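You operate a simulated robot arm through the tools that you are given. There is no shell and no other tool. Be economical: measure what you need, move in short steps, check, and stop when the job is done.

The job below is to be done with a simulated robot arm. You get a single attempt, and the scene is never put back.

TASK
Bring the memory card rack to the desk and copy the teal card.
Fine: the rack is in the shallow drawer, shut it again; rack on the keyboard part of the desk, card in the reader, press copy. Where these are worked on the way, their far stop is far enough and under half their travel is too little: shallow drawer.

Only the result counts: the job must be done as asked and must still hold three seconds after the hand-in. Knocking over, shifting, dropping, spilling or breaking anything else fails it.

THE ROBOT
A 7-joint arm with a two-finger parallel gripper on a trunk, on a base that drives. Base frame: it is fixed to the floor where the robot stands at the start and does not move with it; the origin is under the middle of the robot, x ahead of it, y to its left, z up. Readings come in m, degrees, newtons and seconds.
With the tool pointing down near the work surface it reaches from about 0.16 to 0.72 m from the robot's upright axis, wherever it stands. Its first joint turns from -166.0 to 166.0 degrees. Places, roughly: cam key [0.9, -0.9, 0.8]; chat key [0.9, -1, 0.8]; game key [0.9, -0.9, 0.8]; keyboard part of the desk [0.8, -1, 0.7]; link key [0.8, -0.9, 0.8]; live key [0.9, -1, 0.8]; reader slot [0.9, -1.2, 0.7]; shallow drawer [0.6, 0.1, 0.6]. Payload 1.57 kg.
Tool frame: the origin (TCP) lies between the finger pads and is the grasp point; the fingertips stand 0.03 m ahead of it; z points along the fingers, y is the line along which they close. Largest opening 0.11 m; finger width 0.024, thickness 0.012; the body of the gripper, 0.048 by 0.112 m, starts 0.078 m behind the TCP.
Orientation is that of the tool frame in the base frame, as [roll, pitch, yaw] about the fixed x, y, z axes, in that order (R = Rz(yaw) Ry(pitch) Rx(roll)). With the fingers straight down and closing along the base's y, the tool's x points along the base's -x, its y along +y and its z along -z.

THE INTERFACE
- The arm moves only by the tool nudge_tool. Its argument "motion" is a list of rows, each a list of 3 entries, a list of its own where there are three numbers: the turn, a rotation vector about the tool's x, y, z in units of 6 degrees (1.0 is 6 degrees), then the shift along the tool's x, y, z in units of 40 mm (1.0 is 40 mm), then the gripper command, from -1 (shut) to 1 (fully open), values between in proportion. In form: [[[ax, ay, az], [dx, dy, dz], hand], ...]. A call has 1 to 8 rows; each row shifts and turns the commanded pose from where the row before left it, along the tool's axes as they then stand. A call with a number of a shift or a turn outside -1 to 1 is refused whole. A row lasts 0.2 s, in which the tool goes at most 0.05 m and 8.6 degrees; a call with a longer step from one row to the next is refused whole, and so is a gripper value outside its range. A pose out of reach is approached as far as the arm can. The call stops where the force on the tool passes 40 N (or 10 N more than at its start, if that is more) or the arm is blocked; 0.2 s more then pass. Each finger travels about 0.045 m/s and halts on what it meets, pressing with about 21 N; the grip force reading is that of the motor and also rises with nothing between the fingers. The clock runs only during rows and for 0.2 s after the last one: add rows that do not move to give the fingers time. The reply holds the time, the measured pose of the TCP, the force on the tool along the base axes, the opening and the grip force, in the units named above and with some noise, with the torque about the TCP (base axes, N m) and any sound that the robot's microphone picked up.
- Cameras (640 x 400 px; columns grow to the right, rows downward): "scene" is now at [0.0134, 0.1284, 1.2113]; the picture's right is [-0.35, -0.94, 0.00], its down [-0.68, 0.25, -0.69] and it looks along [0.65, -0.24, -0.72] (base axes); focal length 252 px, centre (320, 200). "wrist" rides on the gripper at [0.07, 0.016, -0.141] in the tool frame; the picture's right is [-0.23, 0.97, 0.00], its down [-0.85, -0.20, -0.48] and it looks along [-0.47, -0.11, 0.88] (tool axes); focal length 222 px, centre (320, 200). There is no depth. A picture from a camera that has moved, and an enlarged one, comes with that camera's place and axes in the base frame and with its lens. The place of the scene camera against the robot may be out by one fixed shift of up to 0.018 m in any direction.
- capture(camera): a new picture of that camera. It takes no simulated time.
- slide_trunk(by): slides the trunk up (or, below 0, down) by that many m; the arm and the scene camera ride with it, the base frame stays. It gives what a move gives, with no picture.
- drive_base(legs): drives the robot by 1 to 6 legs, each [ahead, turn to the left] in m and degrees, along the robot's own axes; the way and the turn of a leg run together, so that a leg with both is an arc; at most 1.5 m and 180 degrees a leg. The arm and the cameras ride along, it lands a little off, and it stops where it bumps. It gives what a move gives.
- pan_tilt(pan, tilt): turns the head with the scene camera to pan (to the left, within 155 degrees either way) and tilt (down, from -29 to 69), counted from straight ahead of the robot. It gives what a move gives.
- zoom(camera, box): a new picture of the part [left, top, right, bottom] of that camera's present view, enlarged. It takes no simulated time.
- finish_job(): hands the job in; it is judged then, once.

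Go step by step. Nothing tells you exact positions but the pictures and the camera data: compare them with the known pose of the tool, close in by small moves and look again before you grip or let go. The budget is 120 turns and 82 pictures, counting those below and the enlarged ones. Unless the task says otherwise, let go and move clear before handing in, and close with one line.

The tools are called after "Emit:" as a command line: name --argument value ..., lists and objects as JSON in quotes. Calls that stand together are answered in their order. nudge_tool: Moves the arm, as the interface text tells. Its arguments: {"type":"object","properties":{"motion":{"type":"array","items":{"type":"array"}}},"required":["motion"]} The other tools are called the same way: slide_trunk (by) slides the trunk up or down; drive_base (legs) drives the base; pan_tilt (pan, tilt) turns the head that bears the scene camera; capture (camera) takes a picture; zoom (camera, box) takes an enlarged picture of a part of a camera's view; finish_job () hands the job in.

At the start:

```text
time_s: 0.0
tool_pos: [0.3637, -0.3173, 0.9731]
orientation: [-180.0, 0.1, 179.9]
ft_force: [0.7, -1.0, -0.3]
wrist_torque: [0.02, 0.01, -0.04]
grip_width: 0.11
grasp_force: 0.1
trunk travel left (down, up): [-0.139, 0.451]
robot x, y, heading: [0.0041, 0.0007, 0.2]
head pan, tilt: [-20.2, 46.4]
```

scene: 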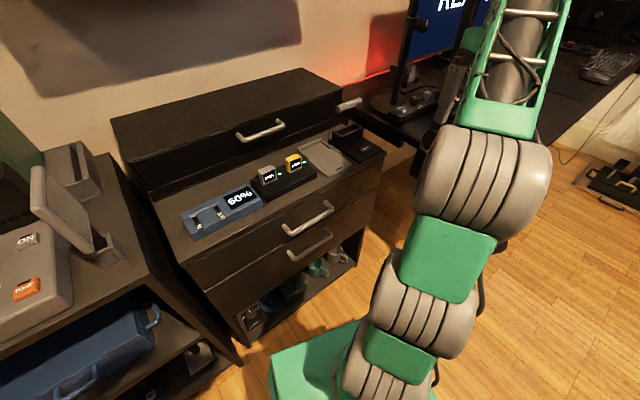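
wrist: 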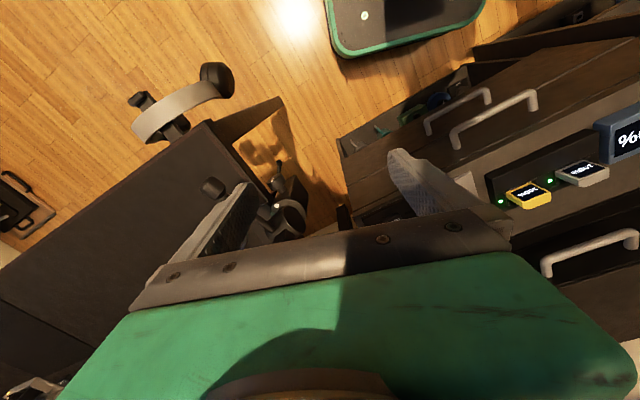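

I see a cabinet ahead with drawers and the desk off to the right. I'll look closer at the cabinet and then at the desk.

Emit:
zoom --camera "scene" --box '[160, 100, 400, 320]'

Emit:
pan_tilt --pan -55 --tilt 25

Emit:
capture --camera "scene"

```text
1.82 times, centred on (280, 210) of scene
camera zoom: at [0.0134, 0.1284, 1.2113], right [-0.35, -0.94, 0.0], down [-0.68, 0.25, -0.69], along [0.65, -0.24, -0.72], focal length 458 px, centre (393, 182)
```

zoom: 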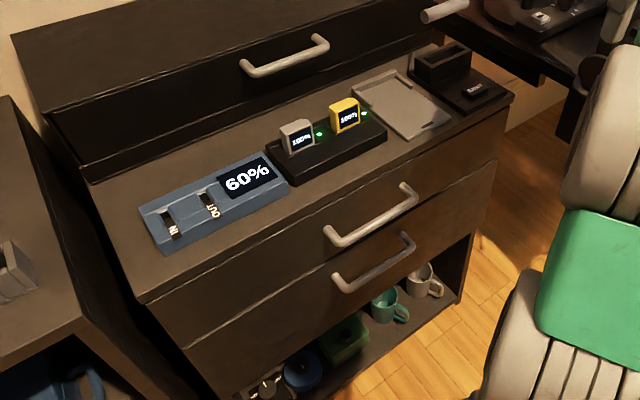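

```text
time_s: 1.0
tool_pos: [0.3647, -0.3147, 0.9712]
orientation: [180.0, 0.0, -179.9]
ft_force: [0.1, -0.2, -0.7]
wrist_torque: [-0.02, 0.0, 0.02]
grip_width: 0.1101
grasp_force: 0.1
trunk travel left (down, up): [-0.139, 0.451]
robot x, y, heading: [-0.0017, 0.0011, -0.1]
head pan, tilt: [-55.0, 25.0]
```

```text
78 pictures are left
camera scene: at [-0.0089, 0.0807, 1.2439], right [-0.82, -0.57, 0.0], down [-0.24, 0.35, -0.91], along [0.52, -0.74, -0.42], focal length 252 px, centre (320, 200)
```

scene: 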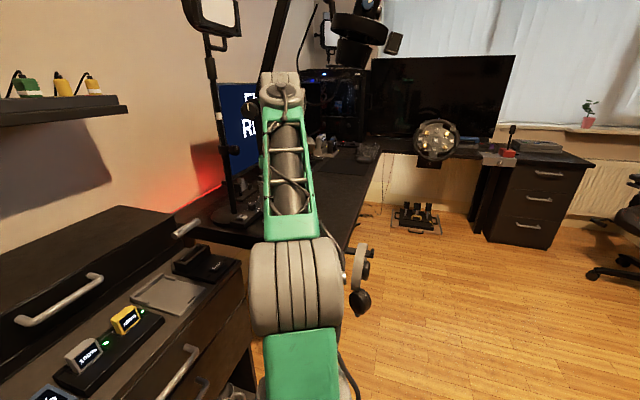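

The cabinet's front looks turned about 18°, with the upper handle near (0.44, 0.01, 0.67). I'll back off for room, but check behind the robot first.

Emit:
pan_tilt --pan -155 --tilt 40

Emit:
capture --camera "scene"

Emit:
pan_tilt --pan 150 --tilt 40

Emit:
capture --camera "scene"

```text
time_s: 2.8
tool_pos: [0.3658, -0.3162, 0.9725]
orientation: [180.0, 0.0, 180.0]
ft_force: [0.6, 0.1, -0.5]
wrist_torque: [0.0, 0.02, -0.02]
grip_width: 0.1098
grasp_force: 0.0
trunk travel left (down, up): [-0.139, 0.451]
robot x, y, heading: [-0.0007, 0.0025, 0.1]
head pan, tilt: [-154.7, 40.0]
```

```text
77 pictures are left
camera scene: at [-0.1386, 0.1198, 1.2206], right [-0.43, 0.9, 0.0], down [0.58, 0.28, -0.77], along [-0.69, -0.33, -0.64], focal length 252 px, centre (320, 200)
```

scene: 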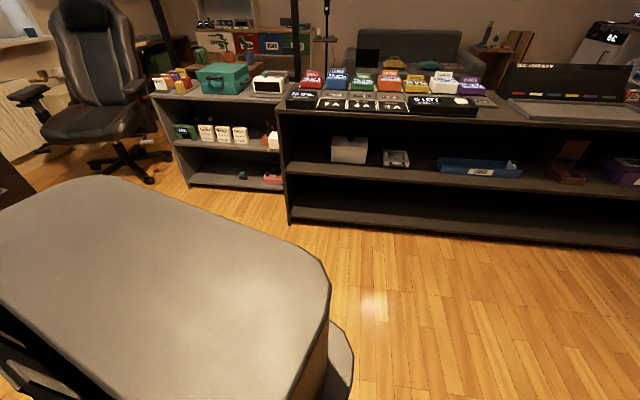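

```text
time_s: 6.9
tool_pos: [0.3633, -0.3161, 0.9727]
orientation: [-180.0, 0.0, -180.0]
ft_force: [-0.6, 1.0, -0.2]
wrist_torque: [0.02, 0.01, 0.02]
grip_width: 0.1101
grasp_force: 0.1
trunk travel left (down, up): [-0.139, 0.451]
robot x, y, heading: [-0.0014, -0.0007, -0.2]
head pan, tilt: [150.0, 40.0]
```

```text
76 pictures are left
camera scene: at [-0.1354, 0.1987, 1.2206], right [0.5, 0.87, 0.0], down [0.56, -0.32, -0.77], along [-0.66, 0.38, -0.64], focal length 252 px, centre (320, 200)
```

scene: 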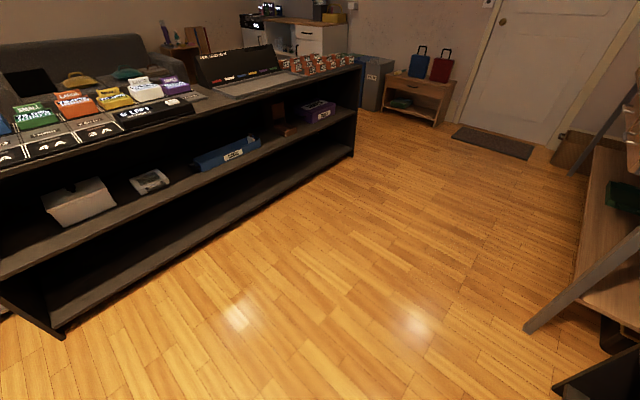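

There is plenty of room behind. I'll back up and look at the cabinet again.

Emit:
drive_base --legs '[[-0.2, 0], [0, 15]]'

Emit:
pan_tilt --pan 0 --tilt 40

Emit:
capture --camera "scene"

```text
time_s: 9.4
tool_pos: [0.2358, -0.2127, 0.9712]
orientation: [180.0, -0.1, -165.0]
ft_force: [-0.4, 1.5, -0.2]
wrist_torque: [0.01, -0.01, 0.0]
grip_width: 0.11
grasp_force: 0.0
trunk travel left (down, up): [-0.139, 0.451]
robot x, y, heading: [-0.1989, 0.0009, 14.8]
head pan, tilt: [150.0, 40.0]
```

```text
time_s: 11.7
tool_pos: [0.2358, -0.2126, 0.9718]
orientation: [-180.0, 0.1, -165.1]
ft_force: [-0.5, -0.9, 0.3]
wrist_torque: [-0.01, 0.01, 0.01]
grip_width: 0.11
grasp_force: 0.0
trunk travel left (down, up): [-0.139, 0.451]
robot x, y, heading: [-0.1984, -0.002, 14.8]
head pan, tilt: [0.0, 40.0]
```

```text
75 pictures are left
camera scene: at [-0.2149, 0.1573, 1.2206], right [0.26, -0.97, 0.0], down [-0.62, -0.17, -0.77], along [0.74, 0.2, -0.64], focal length 252 px, centre (320, 200)
```

scene: 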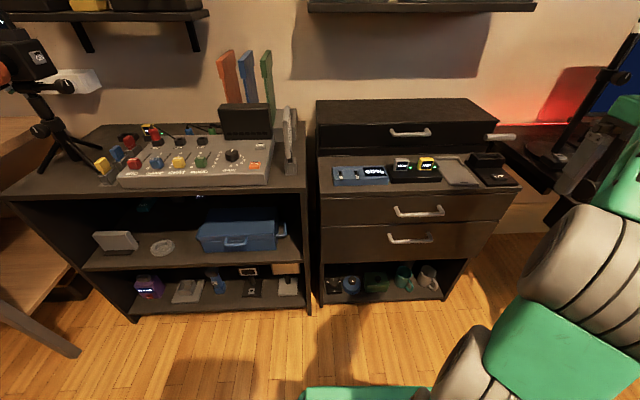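

I'll zoom on the cabinet front to measure the drawers.

Emit:
zoom --camera "scene" --box '[300, 90, 540, 310]'

```text
1.82 times, centred on (420, 200) of scene
camera zoom: at [-0.2149, 0.1573, 1.2206], right [0.26, -0.97, 0.0], down [-0.62, -0.17, -0.77], along [0.74, 0.2, -0.64], focal length 458 px, centre (138, 200)
```

zoom: 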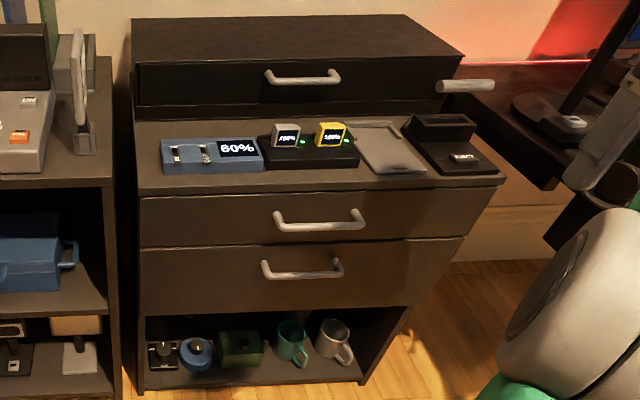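

The upper drawer is the shallower one. Its handle triangulates to about (0.444, 0.002, 0.662) with the drawer facing 18.5°. I'll turn the tool so it closes along the pull direction.

Emit:
nudge_tool --motion '[[[0, 0, 1], [0, 0, 0], -0.2], [[0, 0, 1], [0, 0, 0], -0.2], [[0, 0, 1], [0, 0, 0], -0.2], [[0, 0, 1], [0, 0, 0], -0.2], [[0, 0, 1], [0, 0, 0], -0.2], [[0, 0, 1], [0, 0, 0], -0.2], [[0, 0, 1], [0, 0, 0], -0.2], [[0, 0, 0], [0, 0, 0], -0.2]]'

Emit:
nudge_tool --motion '[[[0, 0, 1], [0, 0, 0], -0.2], [[0, 0, 1], [0, 0, 0], -0.2], [[0, 0, 1], [0, 0, 0], -0.2], [[0, 0, 1], [0, 0, 0], -0.2], [[0, 0, 1], [0, 0, 0], -0.2], [[0, 0, 1], [0, 0, 0], -0.2], [[0, 0, 1], [0, 0, 0], -0.2], [[0, 0, 0.4], [0, 0, 0], -0.2]]'

```text
time_s: 12.5
tool_pos: [0.2371, -0.2116, 0.972]
orientation: [-179.7, 0.2, -178.9]
ft_force: [4.2, -1.8, -6.7]
wrist_torque: [0.16, 0.07, 0.06]
grip_width: 0.0452
grasp_force: 0.0
trunk travel left (down, up): [-0.139, 0.451]
robot x, y, heading: [-0.1956, -0.0005, 14.9]
head pan, tilt: [0.0, 40.0]
stopped in row 3: the force on the tool passed its limit at 78 N (the readings are from after the stop); the commanded pose is now the measured one
```

```text
time_s: 12.8
tool_pos: [0.238, -0.213, 0.9722]
orientation: [-179.4, 0.5, -179.6]
ft_force: [3.4, -3.4, -7.1]
wrist_torque: [0.31, -0.01, 0.17]
grip_width: 0.0438
grasp_force: 0.1
trunk travel left (down, up): [-0.139, 0.451]
robot x, y, heading: [-0.1983, 0.0016, 14.8]
head pan, tilt: [0.0, 40.0]
stopped in row 1: the force on the tool passed its limit at 66 N (the readings are from after the stop); the commanded pose is now the measured one
```

The tool hit something while turning in free air, so I'll look at what it is.

Emit:
pan_tilt --pan -30 --tilt 50

Emit:
capture --camera "scene"

Emit:
capture --camera "wrist"

```text
time_s: 13.7
tool_pos: [0.2369, -0.2129, 0.9724]
orientation: [-179.6, 0.5, -179.5]
ft_force: [2.1, -8.3, -8.8]
wrist_torque: [0.92, -0.41, 0.59]
grip_width: 0.0439
grasp_force: 0.1
trunk travel left (down, up): [-0.139, 0.451]
robot x, y, heading: [-0.1934, 0.0017, 14.9]
head pan, tilt: [-30.0, 50.0]
```

```text
73 pictures are left
camera scene: at [-0.2227, 0.1154, 1.2064], right [-0.26, -0.97, 0.0], down [-0.74, 0.2, -0.64], along [0.62, -0.17, -0.77], focal length 252 px, centre (320, 200)
```

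scene: 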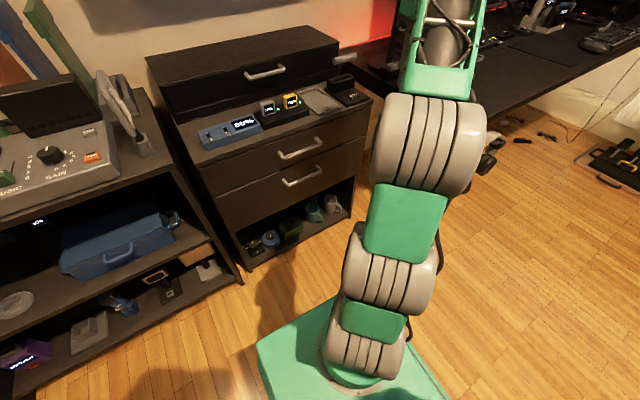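

```text
72 pictures are left
camera wrist: at [0.1661, -0.1978, 1.1125], right [0.22, 0.98, -0.01], down [0.85, -0.19, 0.49], along [0.47, -0.11, -0.87], focal length 222 px, centre (320, 200)
```

wrist: 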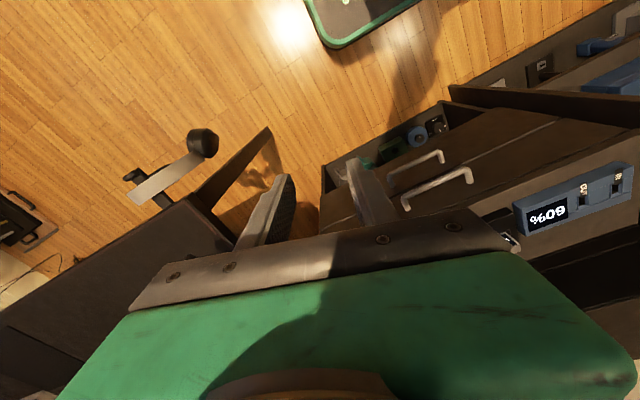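

Most likely the wrist camera bumped the forearm, which lies on the robot's side of the tool. I'll turn the other way instead.

Emit:
nudge_tool --motion '[[[0, 0, -1], [0, 0, 0], -0.2], [[0, 0, -1], [0, 0, 0], -0.2], [[0, 0, -1], [0, 0, 0], -0.2], [[0, 0, -1], [0, 0, 0], -0.2], [[0, 0, -1], [0, 0, 0], -0.2], [[0, 0, -1], [0, 0, 0], -0.2], [[0, 0, -1], [0, 0, 0], -0.2], [[0, 0, -1], [0, 0, 0], -0.2]]'

```text
time_s: 15.5
tool_pos: [0.2382, -0.2129, 0.9711]
orientation: [-179.3, 0.0, -131.4]
ft_force: [-0.7, 0.9, -0.2]
wrist_torque: [0.0, -0.02, 0.0]
grip_width: 0.0439
grasp_force: 0.1
trunk travel left (down, up): [-0.139, 0.451]
robot x, y, heading: [-0.1999, -0.0017, 15.1]
head pan, tilt: [-30.0, 50.0]
```

That turn was free. I'll continue to a yaw of -71.5°.

Emit:
nudge_tool --motion '[[[0, 0, -1], [0, 0, 0], -0.2], [[0, 0, -1], [0, 0, 0], -0.2], [[0, 0, -1], [0, 0, 0], -0.2], [[0, 0, -1], [0, 0, 0], -0.2], [[0, 0, -1], [0, 0, 0], -0.2], [[0, 0, -1], [0, 0, 0], -0.2], [[0, 0, -1], [0, 0, 0], -0.2], [[0, 0, -1], [0, 0, 0], -0.2]]'

Emit:
nudge_tool --motion '[[[0, 0, -1], [0, 0, 0], -0.2], [[0, 0, -1], [0, 0, 0], -0.2]]'

```text
time_s: 17.3
tool_pos: [0.2357, -0.2137, 0.9723]
orientation: [-179.6, -0.5, -83.5]
ft_force: [0.0, 0.2, 0.1]
wrist_torque: [-0.03, 0.01, -0.02]
grip_width: 0.0444
grasp_force: 0.1
trunk travel left (down, up): [-0.139, 0.451]
robot x, y, heading: [-0.1965, 0.0003, 14.8]
head pan, tilt: [-30.0, 50.0]
```

```text
time_s: 17.9
tool_pos: [0.2382, -0.2141, 0.9717]
orientation: [-179.6, -0.5, -71.5]
ft_force: [-1.0, 0.9, 0.2]
wrist_torque: [0.0, 0.02, 0.04]
grip_width: 0.0437
grasp_force: 0.1
trunk travel left (down, up): [-0.139, 0.451]
robot x, y, heading: [-0.1964, 0.0023, 15.1]
head pan, tilt: [-30.0, 50.0]
```

Now I'll move above the handle.

Emit:
nudge_tool --motion '[[[0, 0, 0], [-0.5, -0.93, 0.5], -0.2], [[0, 0, 0], [-0.5, -0.93, 0.5], -0.2], [[0, 0, 0], [-0.5, -0.93, 0.5], -0.2], [[0, 0, 0], [-0.5, -0.93, 0.5], -0.2], [[0, 0, 0], [-0.5, -0.93, 0.5], -0.2], [[0, 0, 0], [-0.5, -0.93, 0.5], -0.2], [[0, 0, 0], [-0.5, -0.93, 0.5], -0.2], [[0, 0, 0], [0, 0, 0], -0.2]]'

Emit:
pan_tilt --pan 0 --tilt 50

Emit:
capture --camera "scene"

Emit:
capture --camera "wrist"

```text
time_s: 19.7
tool_pos: [0.4423, 0.0028, 0.8303]
orientation: [-179.7, -0.6, -71.5]
ft_force: [0.3, 0.6, 0.4]
wrist_torque: [0.01, 0.04, -0.04]
grip_width: 0.0437
grasp_force: 0.0
trunk travel left (down, up): [-0.139, 0.451]
robot x, y, heading: [-0.1972, -0.0022, 14.9]
head pan, tilt: [-30.0, 50.0]
```

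```text
time_s: 20.7
tool_pos: [0.443, 0.0019, 0.8325]
orientation: [-179.7, -0.6, -71.7]
ft_force: [-0.3, 0.7, 0.5]
wrist_torque: [0.0, -0.03, 0.0]
grip_width: 0.044
grasp_force: 0.1
trunk travel left (down, up): [-0.139, 0.451]
robot x, y, heading: [-0.1992, 0.001, 15.2]
head pan, tilt: [0.0, 50.0]
```

```text
71 pictures are left
camera scene: at [-0.2226, 0.1552, 1.2064], right [0.26, -0.97, 0.0], down [-0.74, -0.2, -0.64], along [0.62, 0.16, -0.77], focal length 252 px, centre (320, 200)
```

scene: 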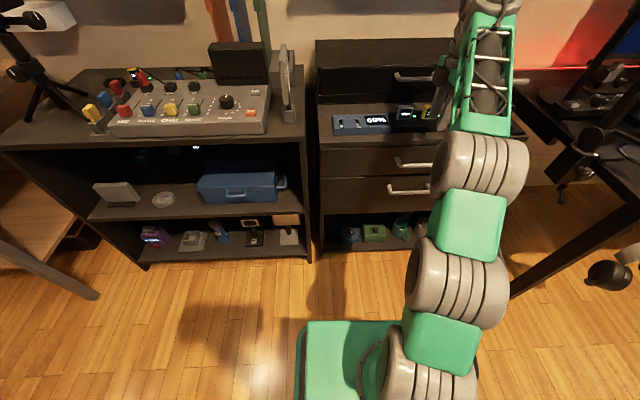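

```text
70 pictures are left
camera wrist: at [0.4472, -0.0698, 0.973], right [-1.0, -0.09, -0.01], down [-0.09, 0.88, 0.47], along [-0.04, 0.47, -0.88], focal length 222 px, centre (320, 200)
```

wrist: 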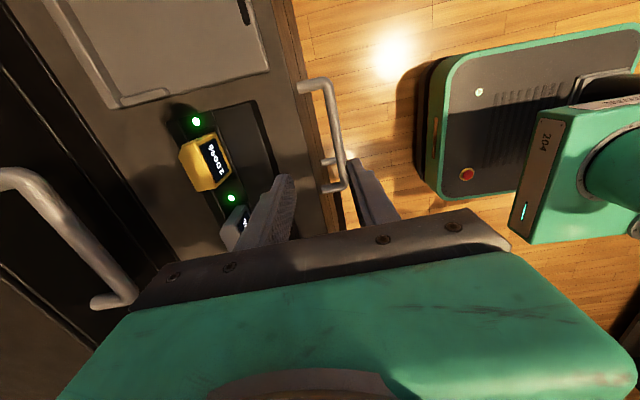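

The wrist view puts the bar about 2.4 cm nearer to the robot than I'd estimated. I'll correct for that, narrow the fingers and come partway down.

Emit:
nudge_tool --motion '[[[0, 0, 0], [-0.12, 0.36, 0.8], -0.38], [[0, 0, 0], [-0.12, 0.36, 0.8], -0.38], [[0, 0, 0], [0, 0, 0.8], -0.38], [[0, 0, 0], [0, 0, 0], -0.38]]'

Emit:
capture --camera "wrist"

```text
time_s: 21.7
tool_pos: [0.4111, 0.002, 0.7352]
orientation: [-179.6, -0.6, -71.5]
ft_force: [-0.9, 0.2, 0.2]
wrist_torque: [-0.02, 0.02, 0.03]
grip_width: 0.0338
grasp_force: 0.0
trunk travel left (down, up): [-0.139, 0.451]
robot x, y, heading: [-0.1989, -0.0008, 15.1]
head pan, tilt: [0.0, 50.0]
```

```text
69 pictures are left
camera wrist: at [0.4161, -0.0699, 0.8768], right [-1.0, -0.09, -0.01], down [-0.09, 0.88, 0.47], along [-0.04, 0.47, -0.88], focal length 222 px, centre (320, 200)
```

wrist: 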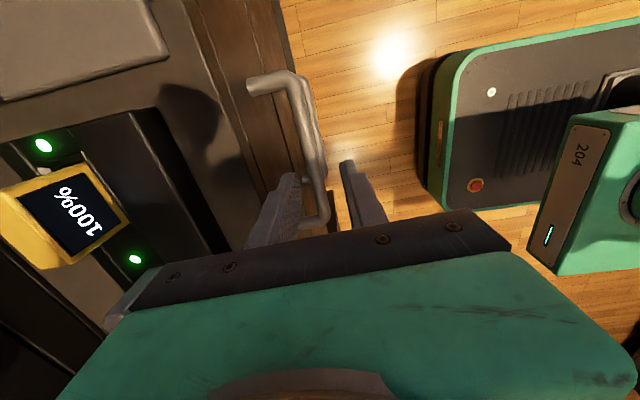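

The bar sits between the fingers. I'll go down around it and close.

Emit:
nudge_tool --motion '[[[0, 0, 0], [0, 0, 0.6], -0.38], [[0, 0, 0], [0, 0, 0.6], -0.38], [[0, 0, 0], [0, 0, 0.6], -0.38], [[0, 0, 0], [0, 0, 0], -1], [[0, 0, 0], [0, 0, 0], -1], [[0, 0, 0], [0, 0, 0], -1]]'

Emit:
capture --camera "wrist"

```text
time_s: 23.1
tool_pos: [0.412, -0.0007, 0.6636]
orientation: [-179.7, -0.6, -71.5]
ft_force: [-2.8, 1.8, -1.3]
wrist_torque: [-0.44, -0.11, -0.43]
grip_width: 0.0137
grasp_force: 29.1
trunk travel left (down, up): [-0.139, 0.451]
robot x, y, heading: [-0.1975, 0.0003, 15.1]
head pan, tilt: [0.0, 50.0]
```

```text
68 pictures are left
camera wrist: at [0.4172, -0.0719, 0.8054], right [-1.0, -0.09, -0.01], down [-0.08, 0.88, 0.47], along [-0.04, 0.47, -0.88], focal length 222 px, centre (320, 200)
```

wrist: 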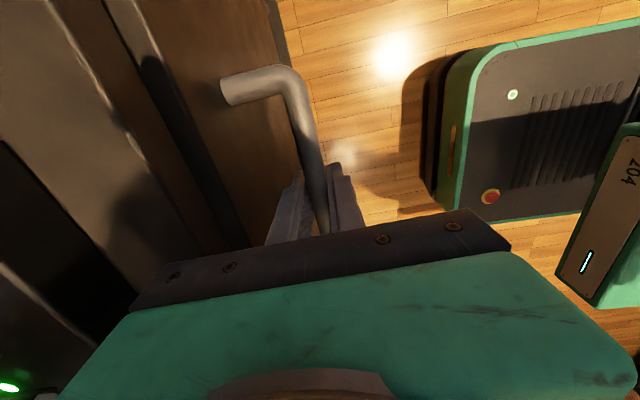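

The handle is gripped. I'll pull it out.

Emit:
nudge_tool --motion '[[[0, 0, 0], [0, 0.5, 0], -1], [[0, 0, 0], [0, 0.7, 0], -1], [[0, 0, 0], [0, 0.7, 0], -1], [[0, 0, 0], [0, 0.7, 0], -1], [[0, 0, 0], [0, 0.7, 0], -1]]'

Emit:
capture --camera "scene"

```text
time_s: 24.3
tool_pos: [0.2876, -0.0395, 0.6634]
orientation: [179.8, -0.2, -71.5]
ft_force: [-4.9, 12.2, -13.3]
wrist_torque: [-0.27, -0.07, -0.52]
grip_width: 0.0138
grasp_force: 30.2
out of reach, approached as far as the arm can: row 5
trunk travel left (down, up): [-0.139, 0.451]
robot x, y, heading: [-0.1974, 0.0031, 14.9]
head pan, tilt: [0.0, 50.0]
```

```text
67 pictures are left
camera scene: at [-0.2224, 0.1561, 1.206], right [0.26, -0.97, 0.0], down [-0.74, -0.2, -0.64], along [0.62, 0.16, -0.77], focal length 252 px, centre (320, 200)
```

scene: 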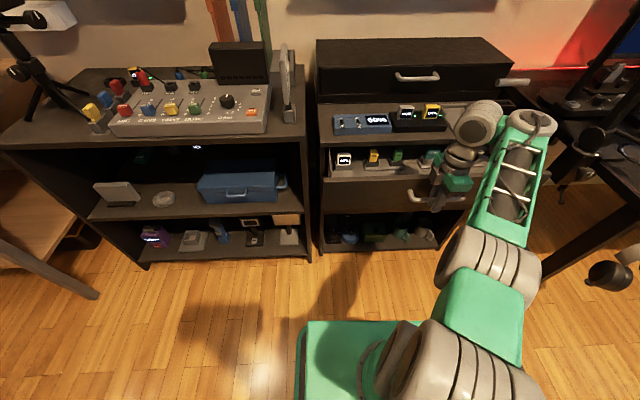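

The drawer came out about 13 cm. I'll look at its contents.

Emit:
zoom --camera "scene" --box '[315, 95, 475, 205]'

Emit:
capture --camera "wrist"

```text
3.64 times, centred on (395, 150) of scene
camera zoom: at [-0.2224, 0.1561, 1.206], right [0.26, -0.97, 0.0], down [-0.74, -0.2, -0.64], along [0.62, 0.16, -0.77], focal length 916 px, centre (47, 382)
```

zoom: 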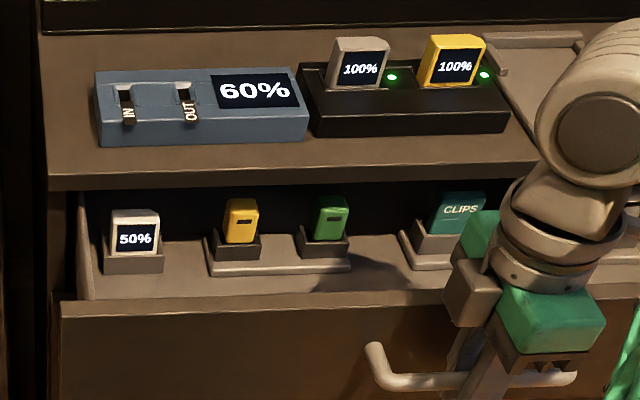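

```text
65 pictures are left
camera wrist: at [0.2949, -0.1118, 0.8052], right [-1.0, -0.09, 0.0], down [-0.08, 0.88, 0.47], along [-0.05, 0.47, -0.88], focal length 222 px, centre (320, 200)
```

wrist: 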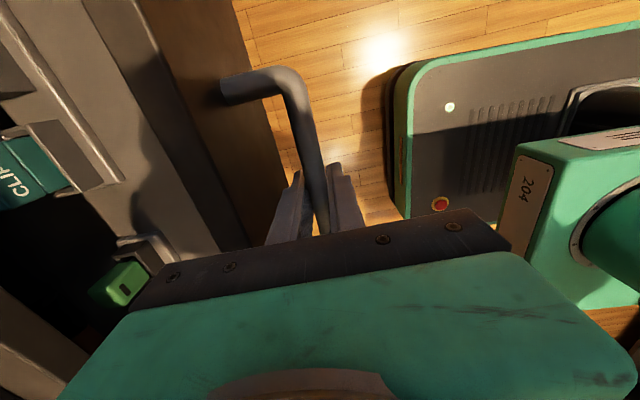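

The teal "CLIPS" card is in a rack on the right side of the drawer. The arm can't pull further, so I'll back the base a little to open it more, watching the force.

Emit:
drive_base --legs '[[-0.05, 0]]'

Emit:
capture --camera "scene"

```text
time_s: 25.2
tool_pos: [0.2415, -0.055, 0.6663]
orientation: [179.9, -0.4, -71.5]
ft_force: [2.7, -8.8, -19.6]
wrist_torque: [0.03, 0.01, -0.39]
grip_width: 0.0135
grasp_force: 30.1
trunk travel left (down, up): [-0.139, 0.451]
robot x, y, heading: [-0.2472, -0.0123, 14.8]
head pan, tilt: [0.0, 50.0]
```

```text
64 pictures are left
camera scene: at [-0.2701, 0.1417, 1.2065], right [0.26, -0.97, 0.0], down [-0.74, -0.2, -0.64], along [0.62, 0.16, -0.77], focal length 252 px, centre (320, 200)
```

scene: 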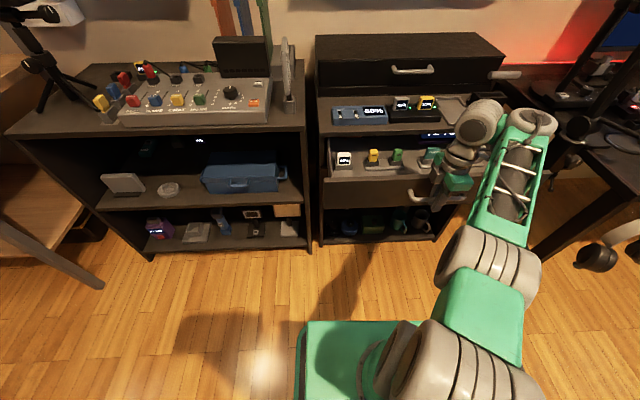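

It opens smoothly, so I'll do a little more.

Emit:
drive_base --legs '[[-0.05, 0]]'

Emit:
zoom --camera "scene" --box '[315, 95, 475, 205]'

```text
time_s: 26.1
tool_pos: [0.1923, -0.0686, 0.6667]
orientation: [179.9, -0.6, -71.6]
ft_force: [8.9, -20.0, -4.0]
wrist_torque: [0.02, 0.02, -0.4]
grip_width: 0.0138
grasp_force: 30.4
trunk travel left (down, up): [-0.139, 0.451]
robot x, y, heading: [-0.2982, -0.0312, 14.8]
head pan, tilt: [0.0, 50.0]
```

```text
3.64 times, centred on (395, 150) of scene
camera zoom: at [-0.3191, 0.1282, 1.2067], right [0.25, -0.97, 0.0], down [-0.74, -0.19, -0.64], along [0.62, 0.16, -0.77], focal length 916 px, centre (47, 382)
```

zoom: 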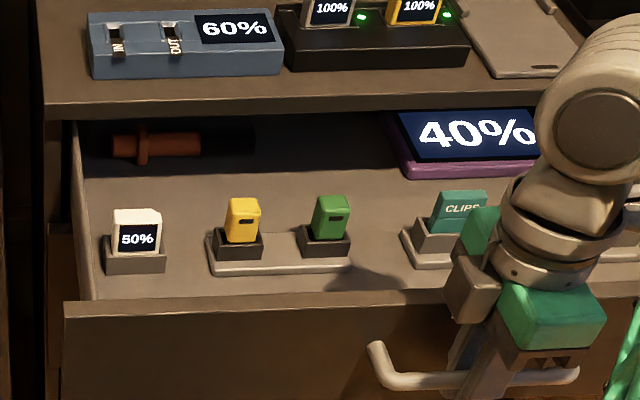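

It's open 23 cm and everything inside is in view. I'll release the handle and lift off.

Emit:
nudge_tool --motion '[[[0, 0, 0], [0, 0, 0], -0.38], [[0, 0, 0], [0, 0, 0], -0.38], [[0, 0, 0], [0, 0, -0.8], -0.38], [[0, 0, 0], [0, 0, -1], -0.38], [[0, 0, 0], [0, 0, -1], -0.38], [[0, 0, 0], [0, 0, -1], -0.38], [[0, 0, 0], [0, 0, -1], -0.38], [[0, 0, 0], [0, 0, -1], -0.38]]'

Emit:
capture --camera "scene"

Emit:
capture --camera "wrist"

```text
time_s: 27.9
tool_pos: [0.1885, -0.0659, 0.9011]
orientation: [-179.8, -0.6, -71.5]
ft_force: [-0.6, -0.2, 1.0]
wrist_torque: [-0.03, -0.06, 0.02]
grip_width: 0.0341
grasp_force: 0.1
trunk travel left (down, up): [-0.139, 0.451]
robot x, y, heading: [-0.2935, -0.0233, 14.7]
head pan, tilt: [0.0, 50.0]
```

```text
62 pictures are left
camera scene: at [-0.3212, 0.1301, 1.2062], right [0.25, -0.97, 0.0], down [-0.74, -0.2, -0.64], along [0.62, 0.16, -0.77], focal length 252 px, centre (320, 200)
```

scene: 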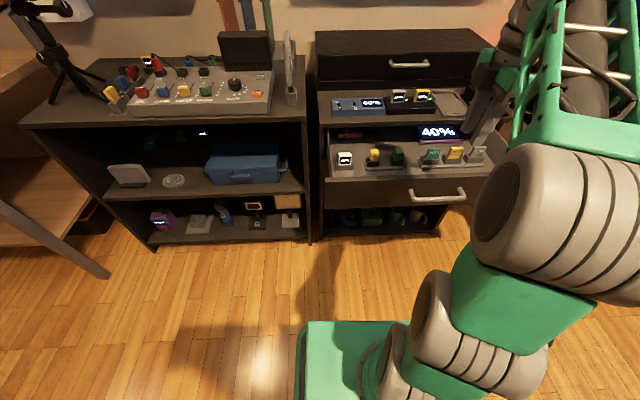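

```text
61 pictures are left
camera wrist: at [0.1952, -0.1367, 1.0434], right [-1.0, -0.09, -0.01], down [-0.08, 0.88, 0.47], along [-0.04, 0.47, -0.88], focal length 222 px, centre (320, 200)
```

wrist: 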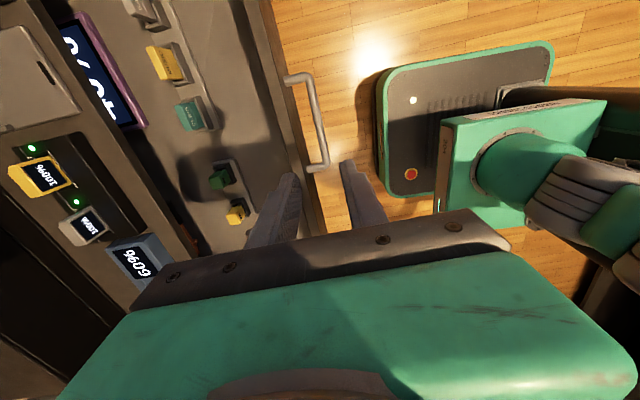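

Emit:
zoom --camera "wrist" --box '[60, 0, 320, 240]'

Emit:
zoom --camera "scene" --box '[380, 100, 540, 220]'

```text
1.67 times, centred on (190, 120) of wrist
camera zoom: at [0.1952, -0.1367, 1.0434], right [-1.0, -0.09, -0.01], down [-0.08, 0.88, 0.47], along [-0.04, 0.47, -0.88], focal length 370 px, centre (537, 333)
```

zoom: 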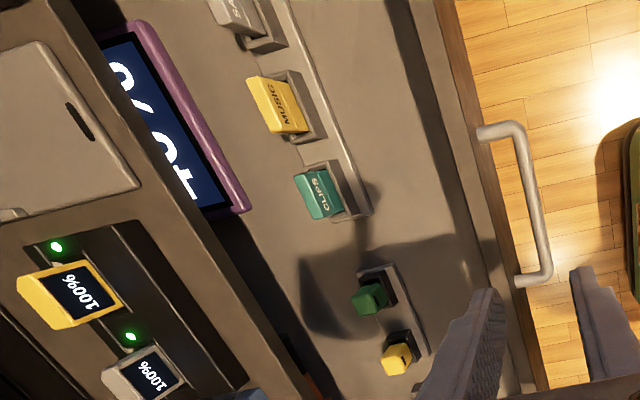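

```text
3.33 times, centred on (460, 160) of scene
camera zoom: at [-0.3212, 0.1301, 1.2062], right [0.25, -0.97, 0.0], down [-0.74, -0.2, -0.64], along [0.62, 0.16, -0.77], focal length 840 px, centre (-147, 333)
```

zoom: 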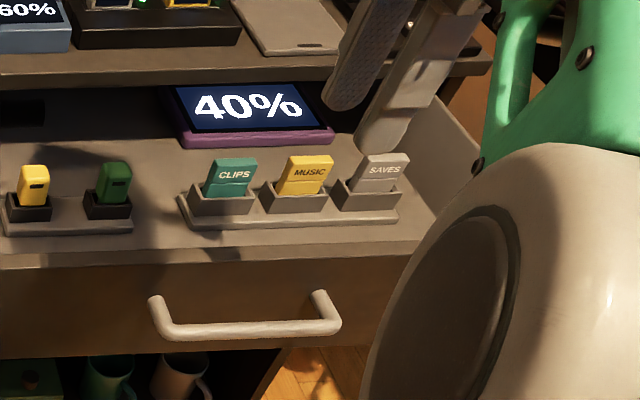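

The memory card rack is a strip with three sockets: CLIPS, MUSIC and SAVES. The MUSIC socket is near (0.44, -0.14), so I'll drive 12 cm closer and hover above it.

Emit:
drive_base --legs '[[0.12, 0]]'

Emit:
nudge_tool --motion '[[[0, 0, 0], [0.7, -0.48, 0.3], 0.2], [[0, 0, 0], [0.7, -0.48, 0.3], 0.2], [[0, 0, 0], [0.7, -0.48, 0.3], 0.2], [[0, 0, 0], [0.7, -0.48, 0.3], 0.2], [[0, 0, 0], [0.7, -0.48, 0.3], 0.2], [[0, 0, 0], [0, 0, 0], 0.2]]'

Emit:
capture --camera "wrist"

Emit:
capture --camera "scene"

```text
time_s: 29.2
tool_pos: [0.3082, -0.0366, 0.8996]
orientation: [180.0, -0.5, -71.8]
ft_force: [-1.2, 0.5, 0.6]
wrist_torque: [0.01, 0.0, 0.01]
grip_width: 0.0341
grasp_force: 0.0
trunk travel left (down, up): [-0.139, 0.451]
robot x, y, heading: [-0.1786, 0.0063, 14.8]
head pan, tilt: [0.0, 50.0]
```

```text
time_s: 30.6
tool_pos: [0.4446, -0.1388, 0.8416]
orientation: [-180.0, -0.4, -71.6]
ft_force: [-0.2, -0.1, -0.4]
wrist_torque: [-0.01, 0.02, -0.03]
grip_width: 0.0662
grasp_force: 0.1
trunk travel left (down, up): [-0.139, 0.451]
robot x, y, heading: [-0.1792, 0.0016, 14.9]
head pan, tilt: [0.0, 50.0]
```

```text
58 pictures are left
camera wrist: at [0.4513, -0.2108, 0.9822], right [-1.0, -0.09, 0.0], down [-0.08, 0.88, 0.47], along [-0.04, 0.47, -0.88], focal length 222 px, centre (320, 200)
```

wrist: 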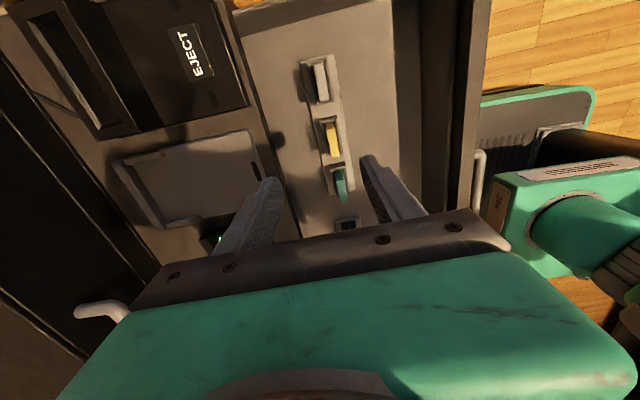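

```text
57 pictures are left
camera scene: at [-0.2022, 0.1602, 1.2064], right [0.25, -0.97, 0.0], down [-0.74, -0.19, -0.64], along [0.62, 0.16, -0.77], focal length 252 px, centre (320, 200)
```

scene: 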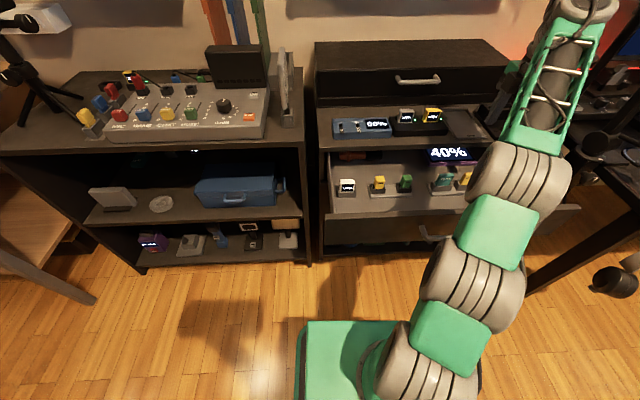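

The rack's centre works out near (0.424, -0.136), with the socket tops around z 0.638. I'll centre over it, go lower and look again.

Emit:
nudge_tool --motion '[[[0, 0, 0], [-0.22, 0.47, 0.5], 0.2], [[0, 0, 0], [0, 0, 1], 0.2], [[0, 0, 0], [0, 0, 1], 0.2], [[0, 0, 0], [0, 0, 0.5], 0.2], [[0, 0, 0], [0, 0, 0], 0.2]]'

Emit:
capture --camera "wrist"

Emit:
zoom --camera "scene" --box '[380, 110, 540, 230]'

```text
time_s: 31.8
tool_pos: [0.4236, -0.1367, 0.7215]
orientation: [-180.0, -0.6, -71.7]
ft_force: [-0.4, 0.6, -0.8]
wrist_torque: [-0.02, 0.0, -0.01]
grip_width: 0.066
grasp_force: 0.1
trunk travel left (down, up): [-0.139, 0.451]
robot x, y, heading: [-0.1767, 0.0052, 14.8]
head pan, tilt: [0.0, 50.0]
```

```text
56 pictures are left
camera wrist: at [0.4292, -0.2083, 0.864], right [-1.0, -0.09, 0.0], down [-0.08, 0.88, 0.47], along [-0.04, 0.47, -0.88], focal length 222 px, centre (320, 200)
```

wrist: 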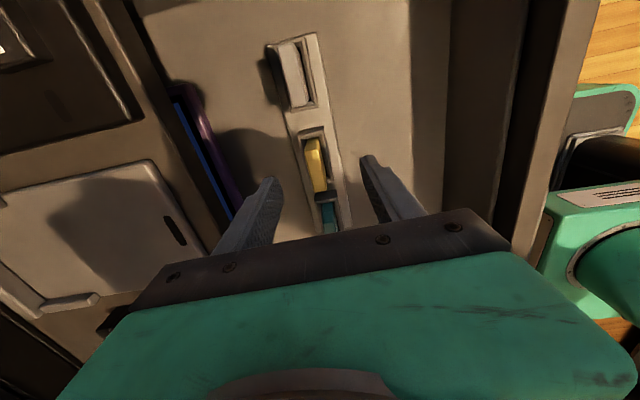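

```text
3.33 times, centred on (460, 170) of scene
camera zoom: at [-0.2023, 0.1603, 1.2064], right [0.25, -0.97, 0.0], down [-0.74, -0.19, -0.64], along [0.62, 0.16, -0.77], focal length 840 px, centre (-147, 300)
```

zoom: 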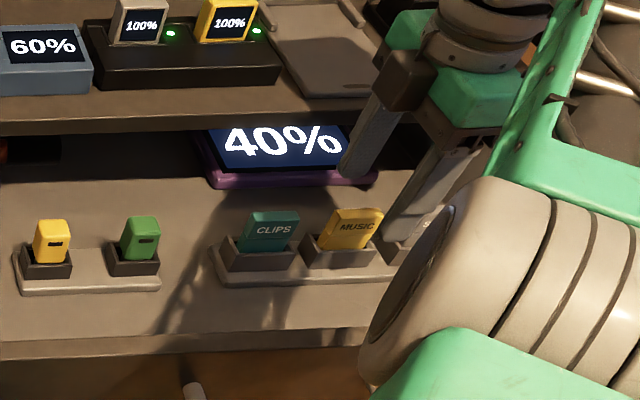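

The rack is centred between the fingers to within about 5 mm. I'll lower by 7 cm.

Emit:
nudge_tool --motion '[[[0, 0, 0], [-0.12, 0, 0.5], 0.2], [[0, 0, 0], [0, 0, 0.5], 0.2], [[0, 0, 0], [0, 0, 0.4], 0.2], [[0, 0, 0], [0, 0, 0.35], 0.2], [[0, 0, 0], [0, 0, 0], 0.2]]'

Emit:
capture --camera "wrist"

Emit:
zoom --camera "scene" --box '[380, 110, 540, 230]'

```text
time_s: 33.0
tool_pos: [0.4216, -0.1339, 0.6506]
orientation: [179.9, -0.6, -71.8]
ft_force: [0.4, 0.0, 0.0]
wrist_torque: [0.01, 0.01, -0.05]
grip_width: 0.066
grasp_force: 0.1
trunk travel left (down, up): [-0.139, 0.451]
robot x, y, heading: [-0.1762, 0.0062, 14.5]
head pan, tilt: [0.0, 50.0]
```

```text
54 pictures are left
camera wrist: at [0.4277, -0.2054, 0.7928], right [-1.0, -0.09, 0.0], down [-0.08, 0.88, 0.47], along [-0.04, 0.47, -0.88], focal length 222 px, centre (320, 200)
```

wrist: 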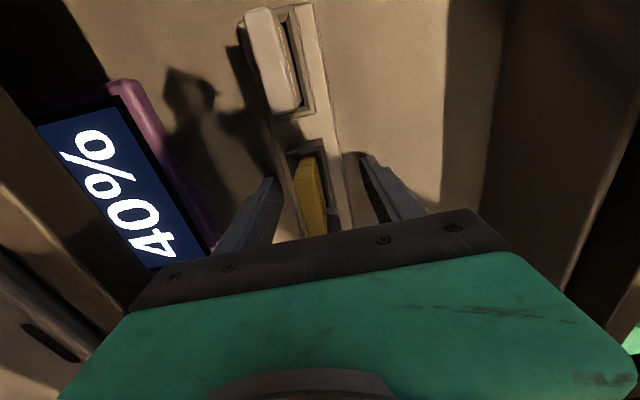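

```text
3.33 times, centred on (460, 170) of scene
camera zoom: at [-0.2024, 0.1603, 1.2064], right [0.25, -0.97, 0.0], down [-0.74, -0.19, -0.64], along [0.62, 0.16, -0.77], focal length 840 px, centre (-147, 300)
```

zoom: 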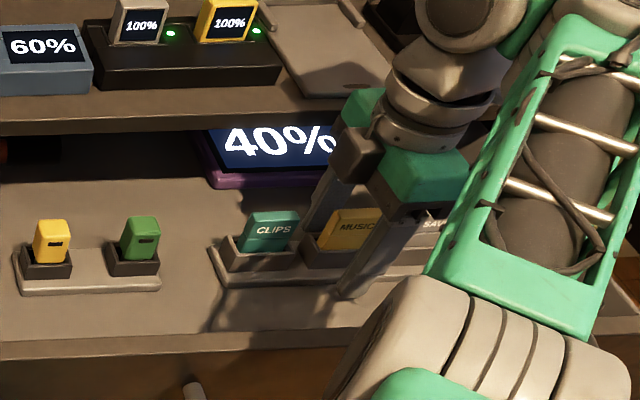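

The fingertips flank the MUSIC socket. I'll go 1.5 cm lower and close.

Emit:
nudge_tool --motion '[[[0, 0, 0], [0, 0, 0.38], 0.2], [[0, 0, 0], [0, 0, 0], -1], [[0, 0, 0], [0, 0, 0], -1], [[0, 0, 0], [0, 0, 0], -1], [[0, 0, 0], [0, 0, 0], -1]]'

Emit:
capture --camera "wrist"

Emit:
zoom --camera "scene" --box '[380, 110, 540, 230]'

```text
time_s: 33.8
tool_pos: [0.4238, -0.1334, 0.6417]
orientation: [-179.3, -1.2, -71.5]
ft_force: [-1.2, 9.3, 13.4]
wrist_torque: [-0.05, 0.58, -0.28]
grip_width: 0.0498
grasp_force: 20.0
trunk travel left (down, up): [-0.139, 0.451]
robot x, y, heading: [-0.1763, 0.0063, 14.8]
head pan, tilt: [0.0, 50.0]
stopped in row 3: the force on the tool passed its limit at 41 N (the readings are from after the stop); the commanded pose is now the measured one
```

```text
52 pictures are left
camera wrist: at [0.4285, -0.2035, 0.7848], right [-1.0, -0.09, -0.02], down [-0.09, 0.88, 0.47], along [-0.03, 0.46, -0.89], focal length 222 px, centre (320, 200)
```

wrist: 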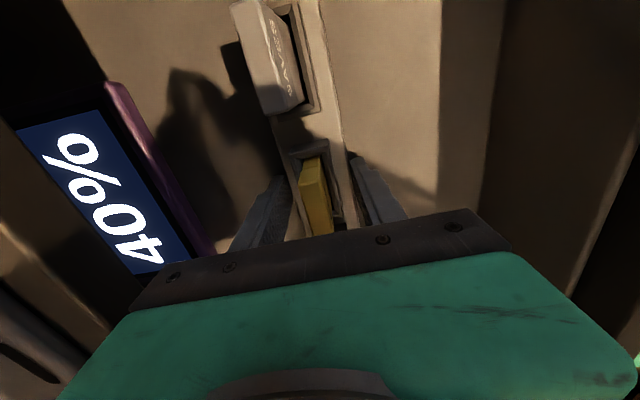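

```text
3.33 times, centred on (460, 170) of scene
camera zoom: at [-0.2037, 0.1609, 1.206], right [0.26, -0.97, 0.0], down [-0.74, -0.2, -0.64], along [0.62, 0.16, -0.77], focal length 840 px, centre (-147, 300)
```

zoom: 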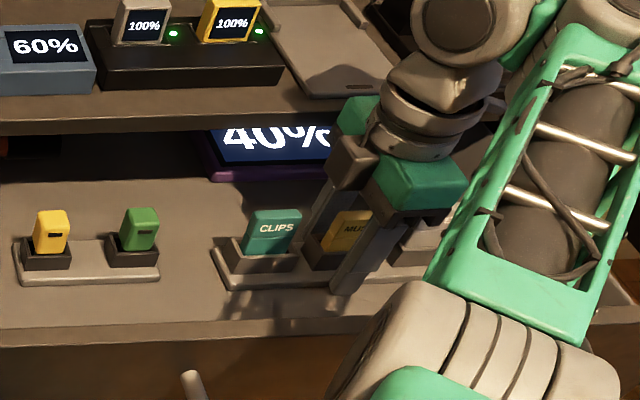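

The tips touched the drawer floor, at about z 0.61. I'll open slightly, rise to socket height above the strip and close there.

Emit:
nudge_tool --motion '[[[0, 0, 0], [0, 0, 0], 0.1], [[0, 0, 0], [0, 0, -0.33], 0.1], [[0, 0, 0], [0, 0, 0], 0.1], [[0, 0, 0], [0, 0, 0], -1], [[0, 0, 0], [0, 0, 0], -1], [[0, 0, 0], [0, 0, 0], -1], [[0, 0, 0], [0, 0, 0], -1]]'

Emit:
capture --camera "wrist"

```text
time_s: 35.4
tool_pos: [0.423, -0.1336, 0.6537]
orientation: [-179.6, -0.7, -71.6]
ft_force: [-1.9, -1.6, 0.6]
wrist_torque: [-0.06, 0.24, -0.03]
grip_width: 0.027
grasp_force: 21.3
trunk travel left (down, up): [-0.139, 0.451]
robot x, y, heading: [-0.1784, 0.0034, 14.6]
head pan, tilt: [0.0, 50.0]
```

```text
50 pictures are left
camera wrist: at [0.4289, -0.2053, 0.7952], right [-1.0, -0.09, -0.01], down [-0.09, 0.88, 0.47], along [-0.03, 0.47, -0.88], focal length 222 px, centre (320, 200)
```

wrist: 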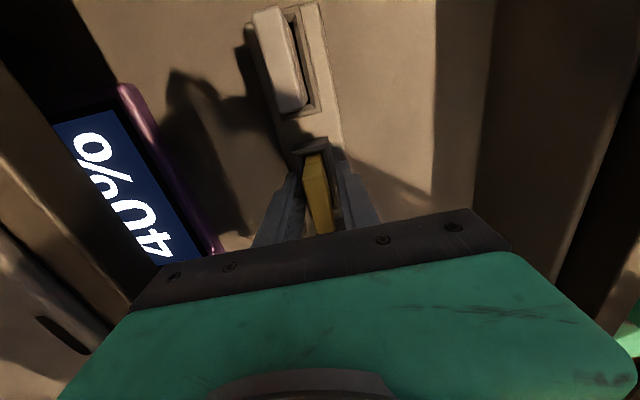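

The socket is firmly held at 27 mm. I'll lift it straight out.

Emit:
nudge_tool --motion '[[[0, 0, 0], [0, 0, -0.5], -1], [[0, 0, 0], [0, 0, -0.8], -1], [[0, 0, 0], [0, 0, -1], -1], [[0, 0, 0], [0, 0, -1], -1], [[0, 0, 0], [0, 0, -1], -1], [[0, 0, 0], [0, 0, -1], -1], [[0, 0, 0], [0, 0, -0.5], -1]]'

Emit:
capture --camera "scene"

Emit:
capture --camera "wrist"

```text
time_s: 37.0
tool_pos: [0.421, -0.1327, 0.8864]
orientation: [-179.5, -0.8, -71.6]
ft_force: [-0.4, -0.4, -0.4]
wrist_torque: [-0.03, -0.02, 0.02]
grip_width: 0.0001
grasp_force: 20.9
trunk travel left (down, up): [-0.139, 0.451]
robot x, y, heading: [-0.1757, 0.0057, 14.8]
head pan, tilt: [0.0, 50.0]
```

```text
49 pictures are left
camera scene: at [-0.2027, 0.1604, 1.2064], right [0.26, -0.97, 0.0], down [-0.74, -0.2, -0.64], along [0.62, 0.16, -0.77], focal length 252 px, centre (320, 200)
```

scene: 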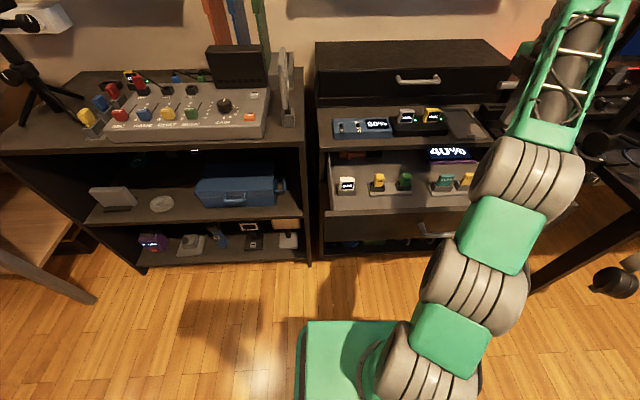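

```text
48 pictures are left
camera wrist: at [0.4243, -0.2029, 1.0276], right [-1.0, -0.09, -0.01], down [-0.09, 0.88, 0.47], along [-0.03, 0.47, -0.88], focal length 222 px, centre (320, 200)
```

wrist: 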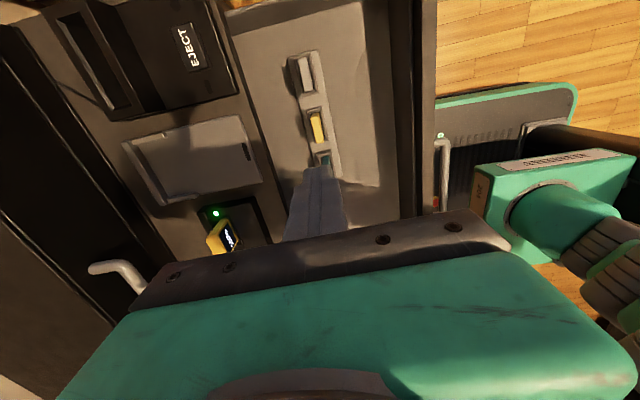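

The fingers slid off and the rack stayed in place, so the sockets may taper. I'll look closer at its shape.

Emit:
zoom --camera "wrist" --box '[260, 40, 380, 190]'

Emit:
zoom --camera "scene" --box '[420, 150, 500, 210]'

```text
2.67 times, centred on (320, 115) of wrist
camera zoom: at [0.4243, -0.2029, 1.0276], right [-1.0, -0.09, -0.01], down [-0.09, 0.88, 0.47], along [-0.03, 0.47, -0.88], focal length 592 px, centre (320, 427)
```

zoom: 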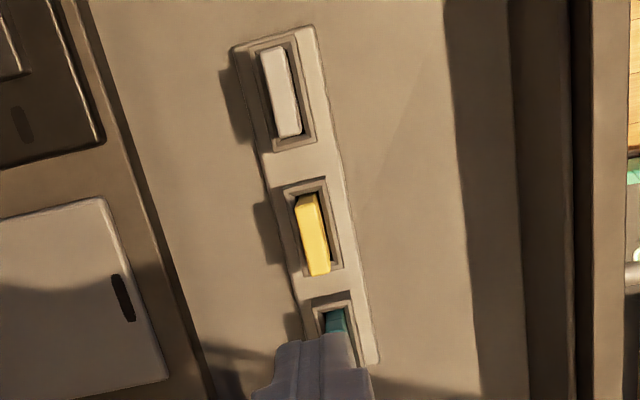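

```text
6.67 times, centred on (460, 180) of scene
camera zoom: at [-0.2027, 0.1604, 1.2064], right [0.26, -0.97, 0.0], down [-0.74, -0.2, -0.64], along [0.62, 0.16, -0.77], focal length 1680 px, centre (-613, 333)
```

zoom: 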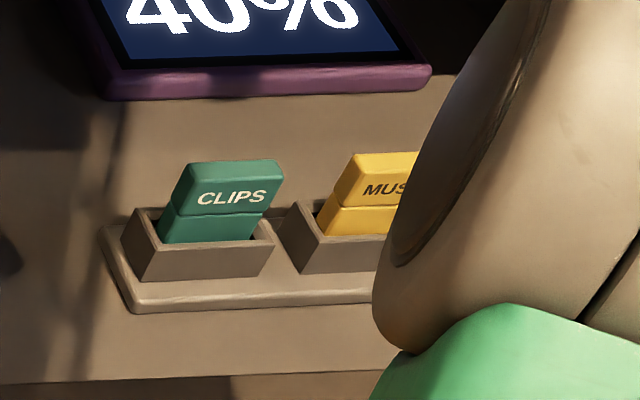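

The sockets are straight-sided boxes on a strip about 5 cm wide. I'll re-centre and grip the strip itself at floor level, then lift slowly while watching the width.

Emit:
nudge_tool --motion '[[[0, 0, 0], [0.12, -0.18, 0], 0.25], [[0, 0, 0], [0, 0, 0], 0.25], [[0, 0, 0], [0, 0, 1], 0.25], [[0, 0, 0], [0, 0, 1], 0.25], [[0, 0, 0], [0, 0, 1], 0.25], [[0, 0, 0], [0, 0, 1], 0.25], [[0, 0, 0], [0, 0, 1], 0.25], [[0, 0, 0], [0, 0, 0.5], 0.25]]'

Emit:
nudge_tool --motion '[[[0, 0, 0], [0, 0, 0.25], 0.25], [[0, 0, 0], [0, 0, 0.25], 0.25], [[0, 0, 0], [0, 0, 0.05], 0.25], [[0, 0, 0], [0, 0, 0], -1], [[0, 0, 0], [0, 0, 0], -1], [[0, 0, 0], [0, 0, 0], -1]]'

Emit:
capture --camera "wrist"

```text
time_s: 38.8
tool_pos: [0.4274, -0.1336, 0.6605]
orientation: [-179.5, -0.9, -71.6]
ft_force: [-0.1, -0.4, 0.1]
wrist_torque: [-0.03, 0.0, 0.04]
grip_width: 0.069
grasp_force: 0.1
out of reach, approached as far as the arm can: row 1
trunk travel left (down, up): [-0.139, 0.451]
robot x, y, heading: [-0.175, 0.0081, 14.6]
head pan, tilt: [0.0, 50.0]
```

```text
time_s: 40.1
tool_pos: [0.4268, -0.1356, 0.6426]
orientation: [-179.3, -1.0, -71.5]
ft_force: [2.2, 0.2, 28.0]
wrist_torque: [-0.24, 0.66, 0.15]
grip_width: 0.0497
grasp_force: 21.0
trunk travel left (down, up): [-0.139, 0.451]
robot x, y, heading: [-0.1737, 0.0084, 14.9]
head pan, tilt: [0.0, 50.0]
```

```text
45 pictures are left
camera wrist: at [0.4307, -0.2051, 0.7848], right [-1.0, -0.09, -0.02], down [-0.09, 0.88, 0.46], along [-0.03, 0.46, -0.89], focal length 222 px, centre (320, 200)
```

wrist: 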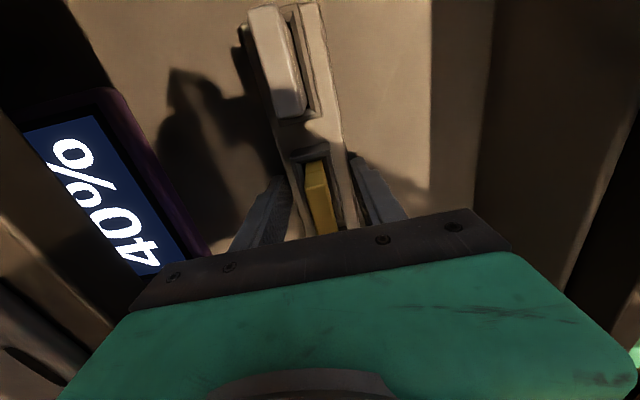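

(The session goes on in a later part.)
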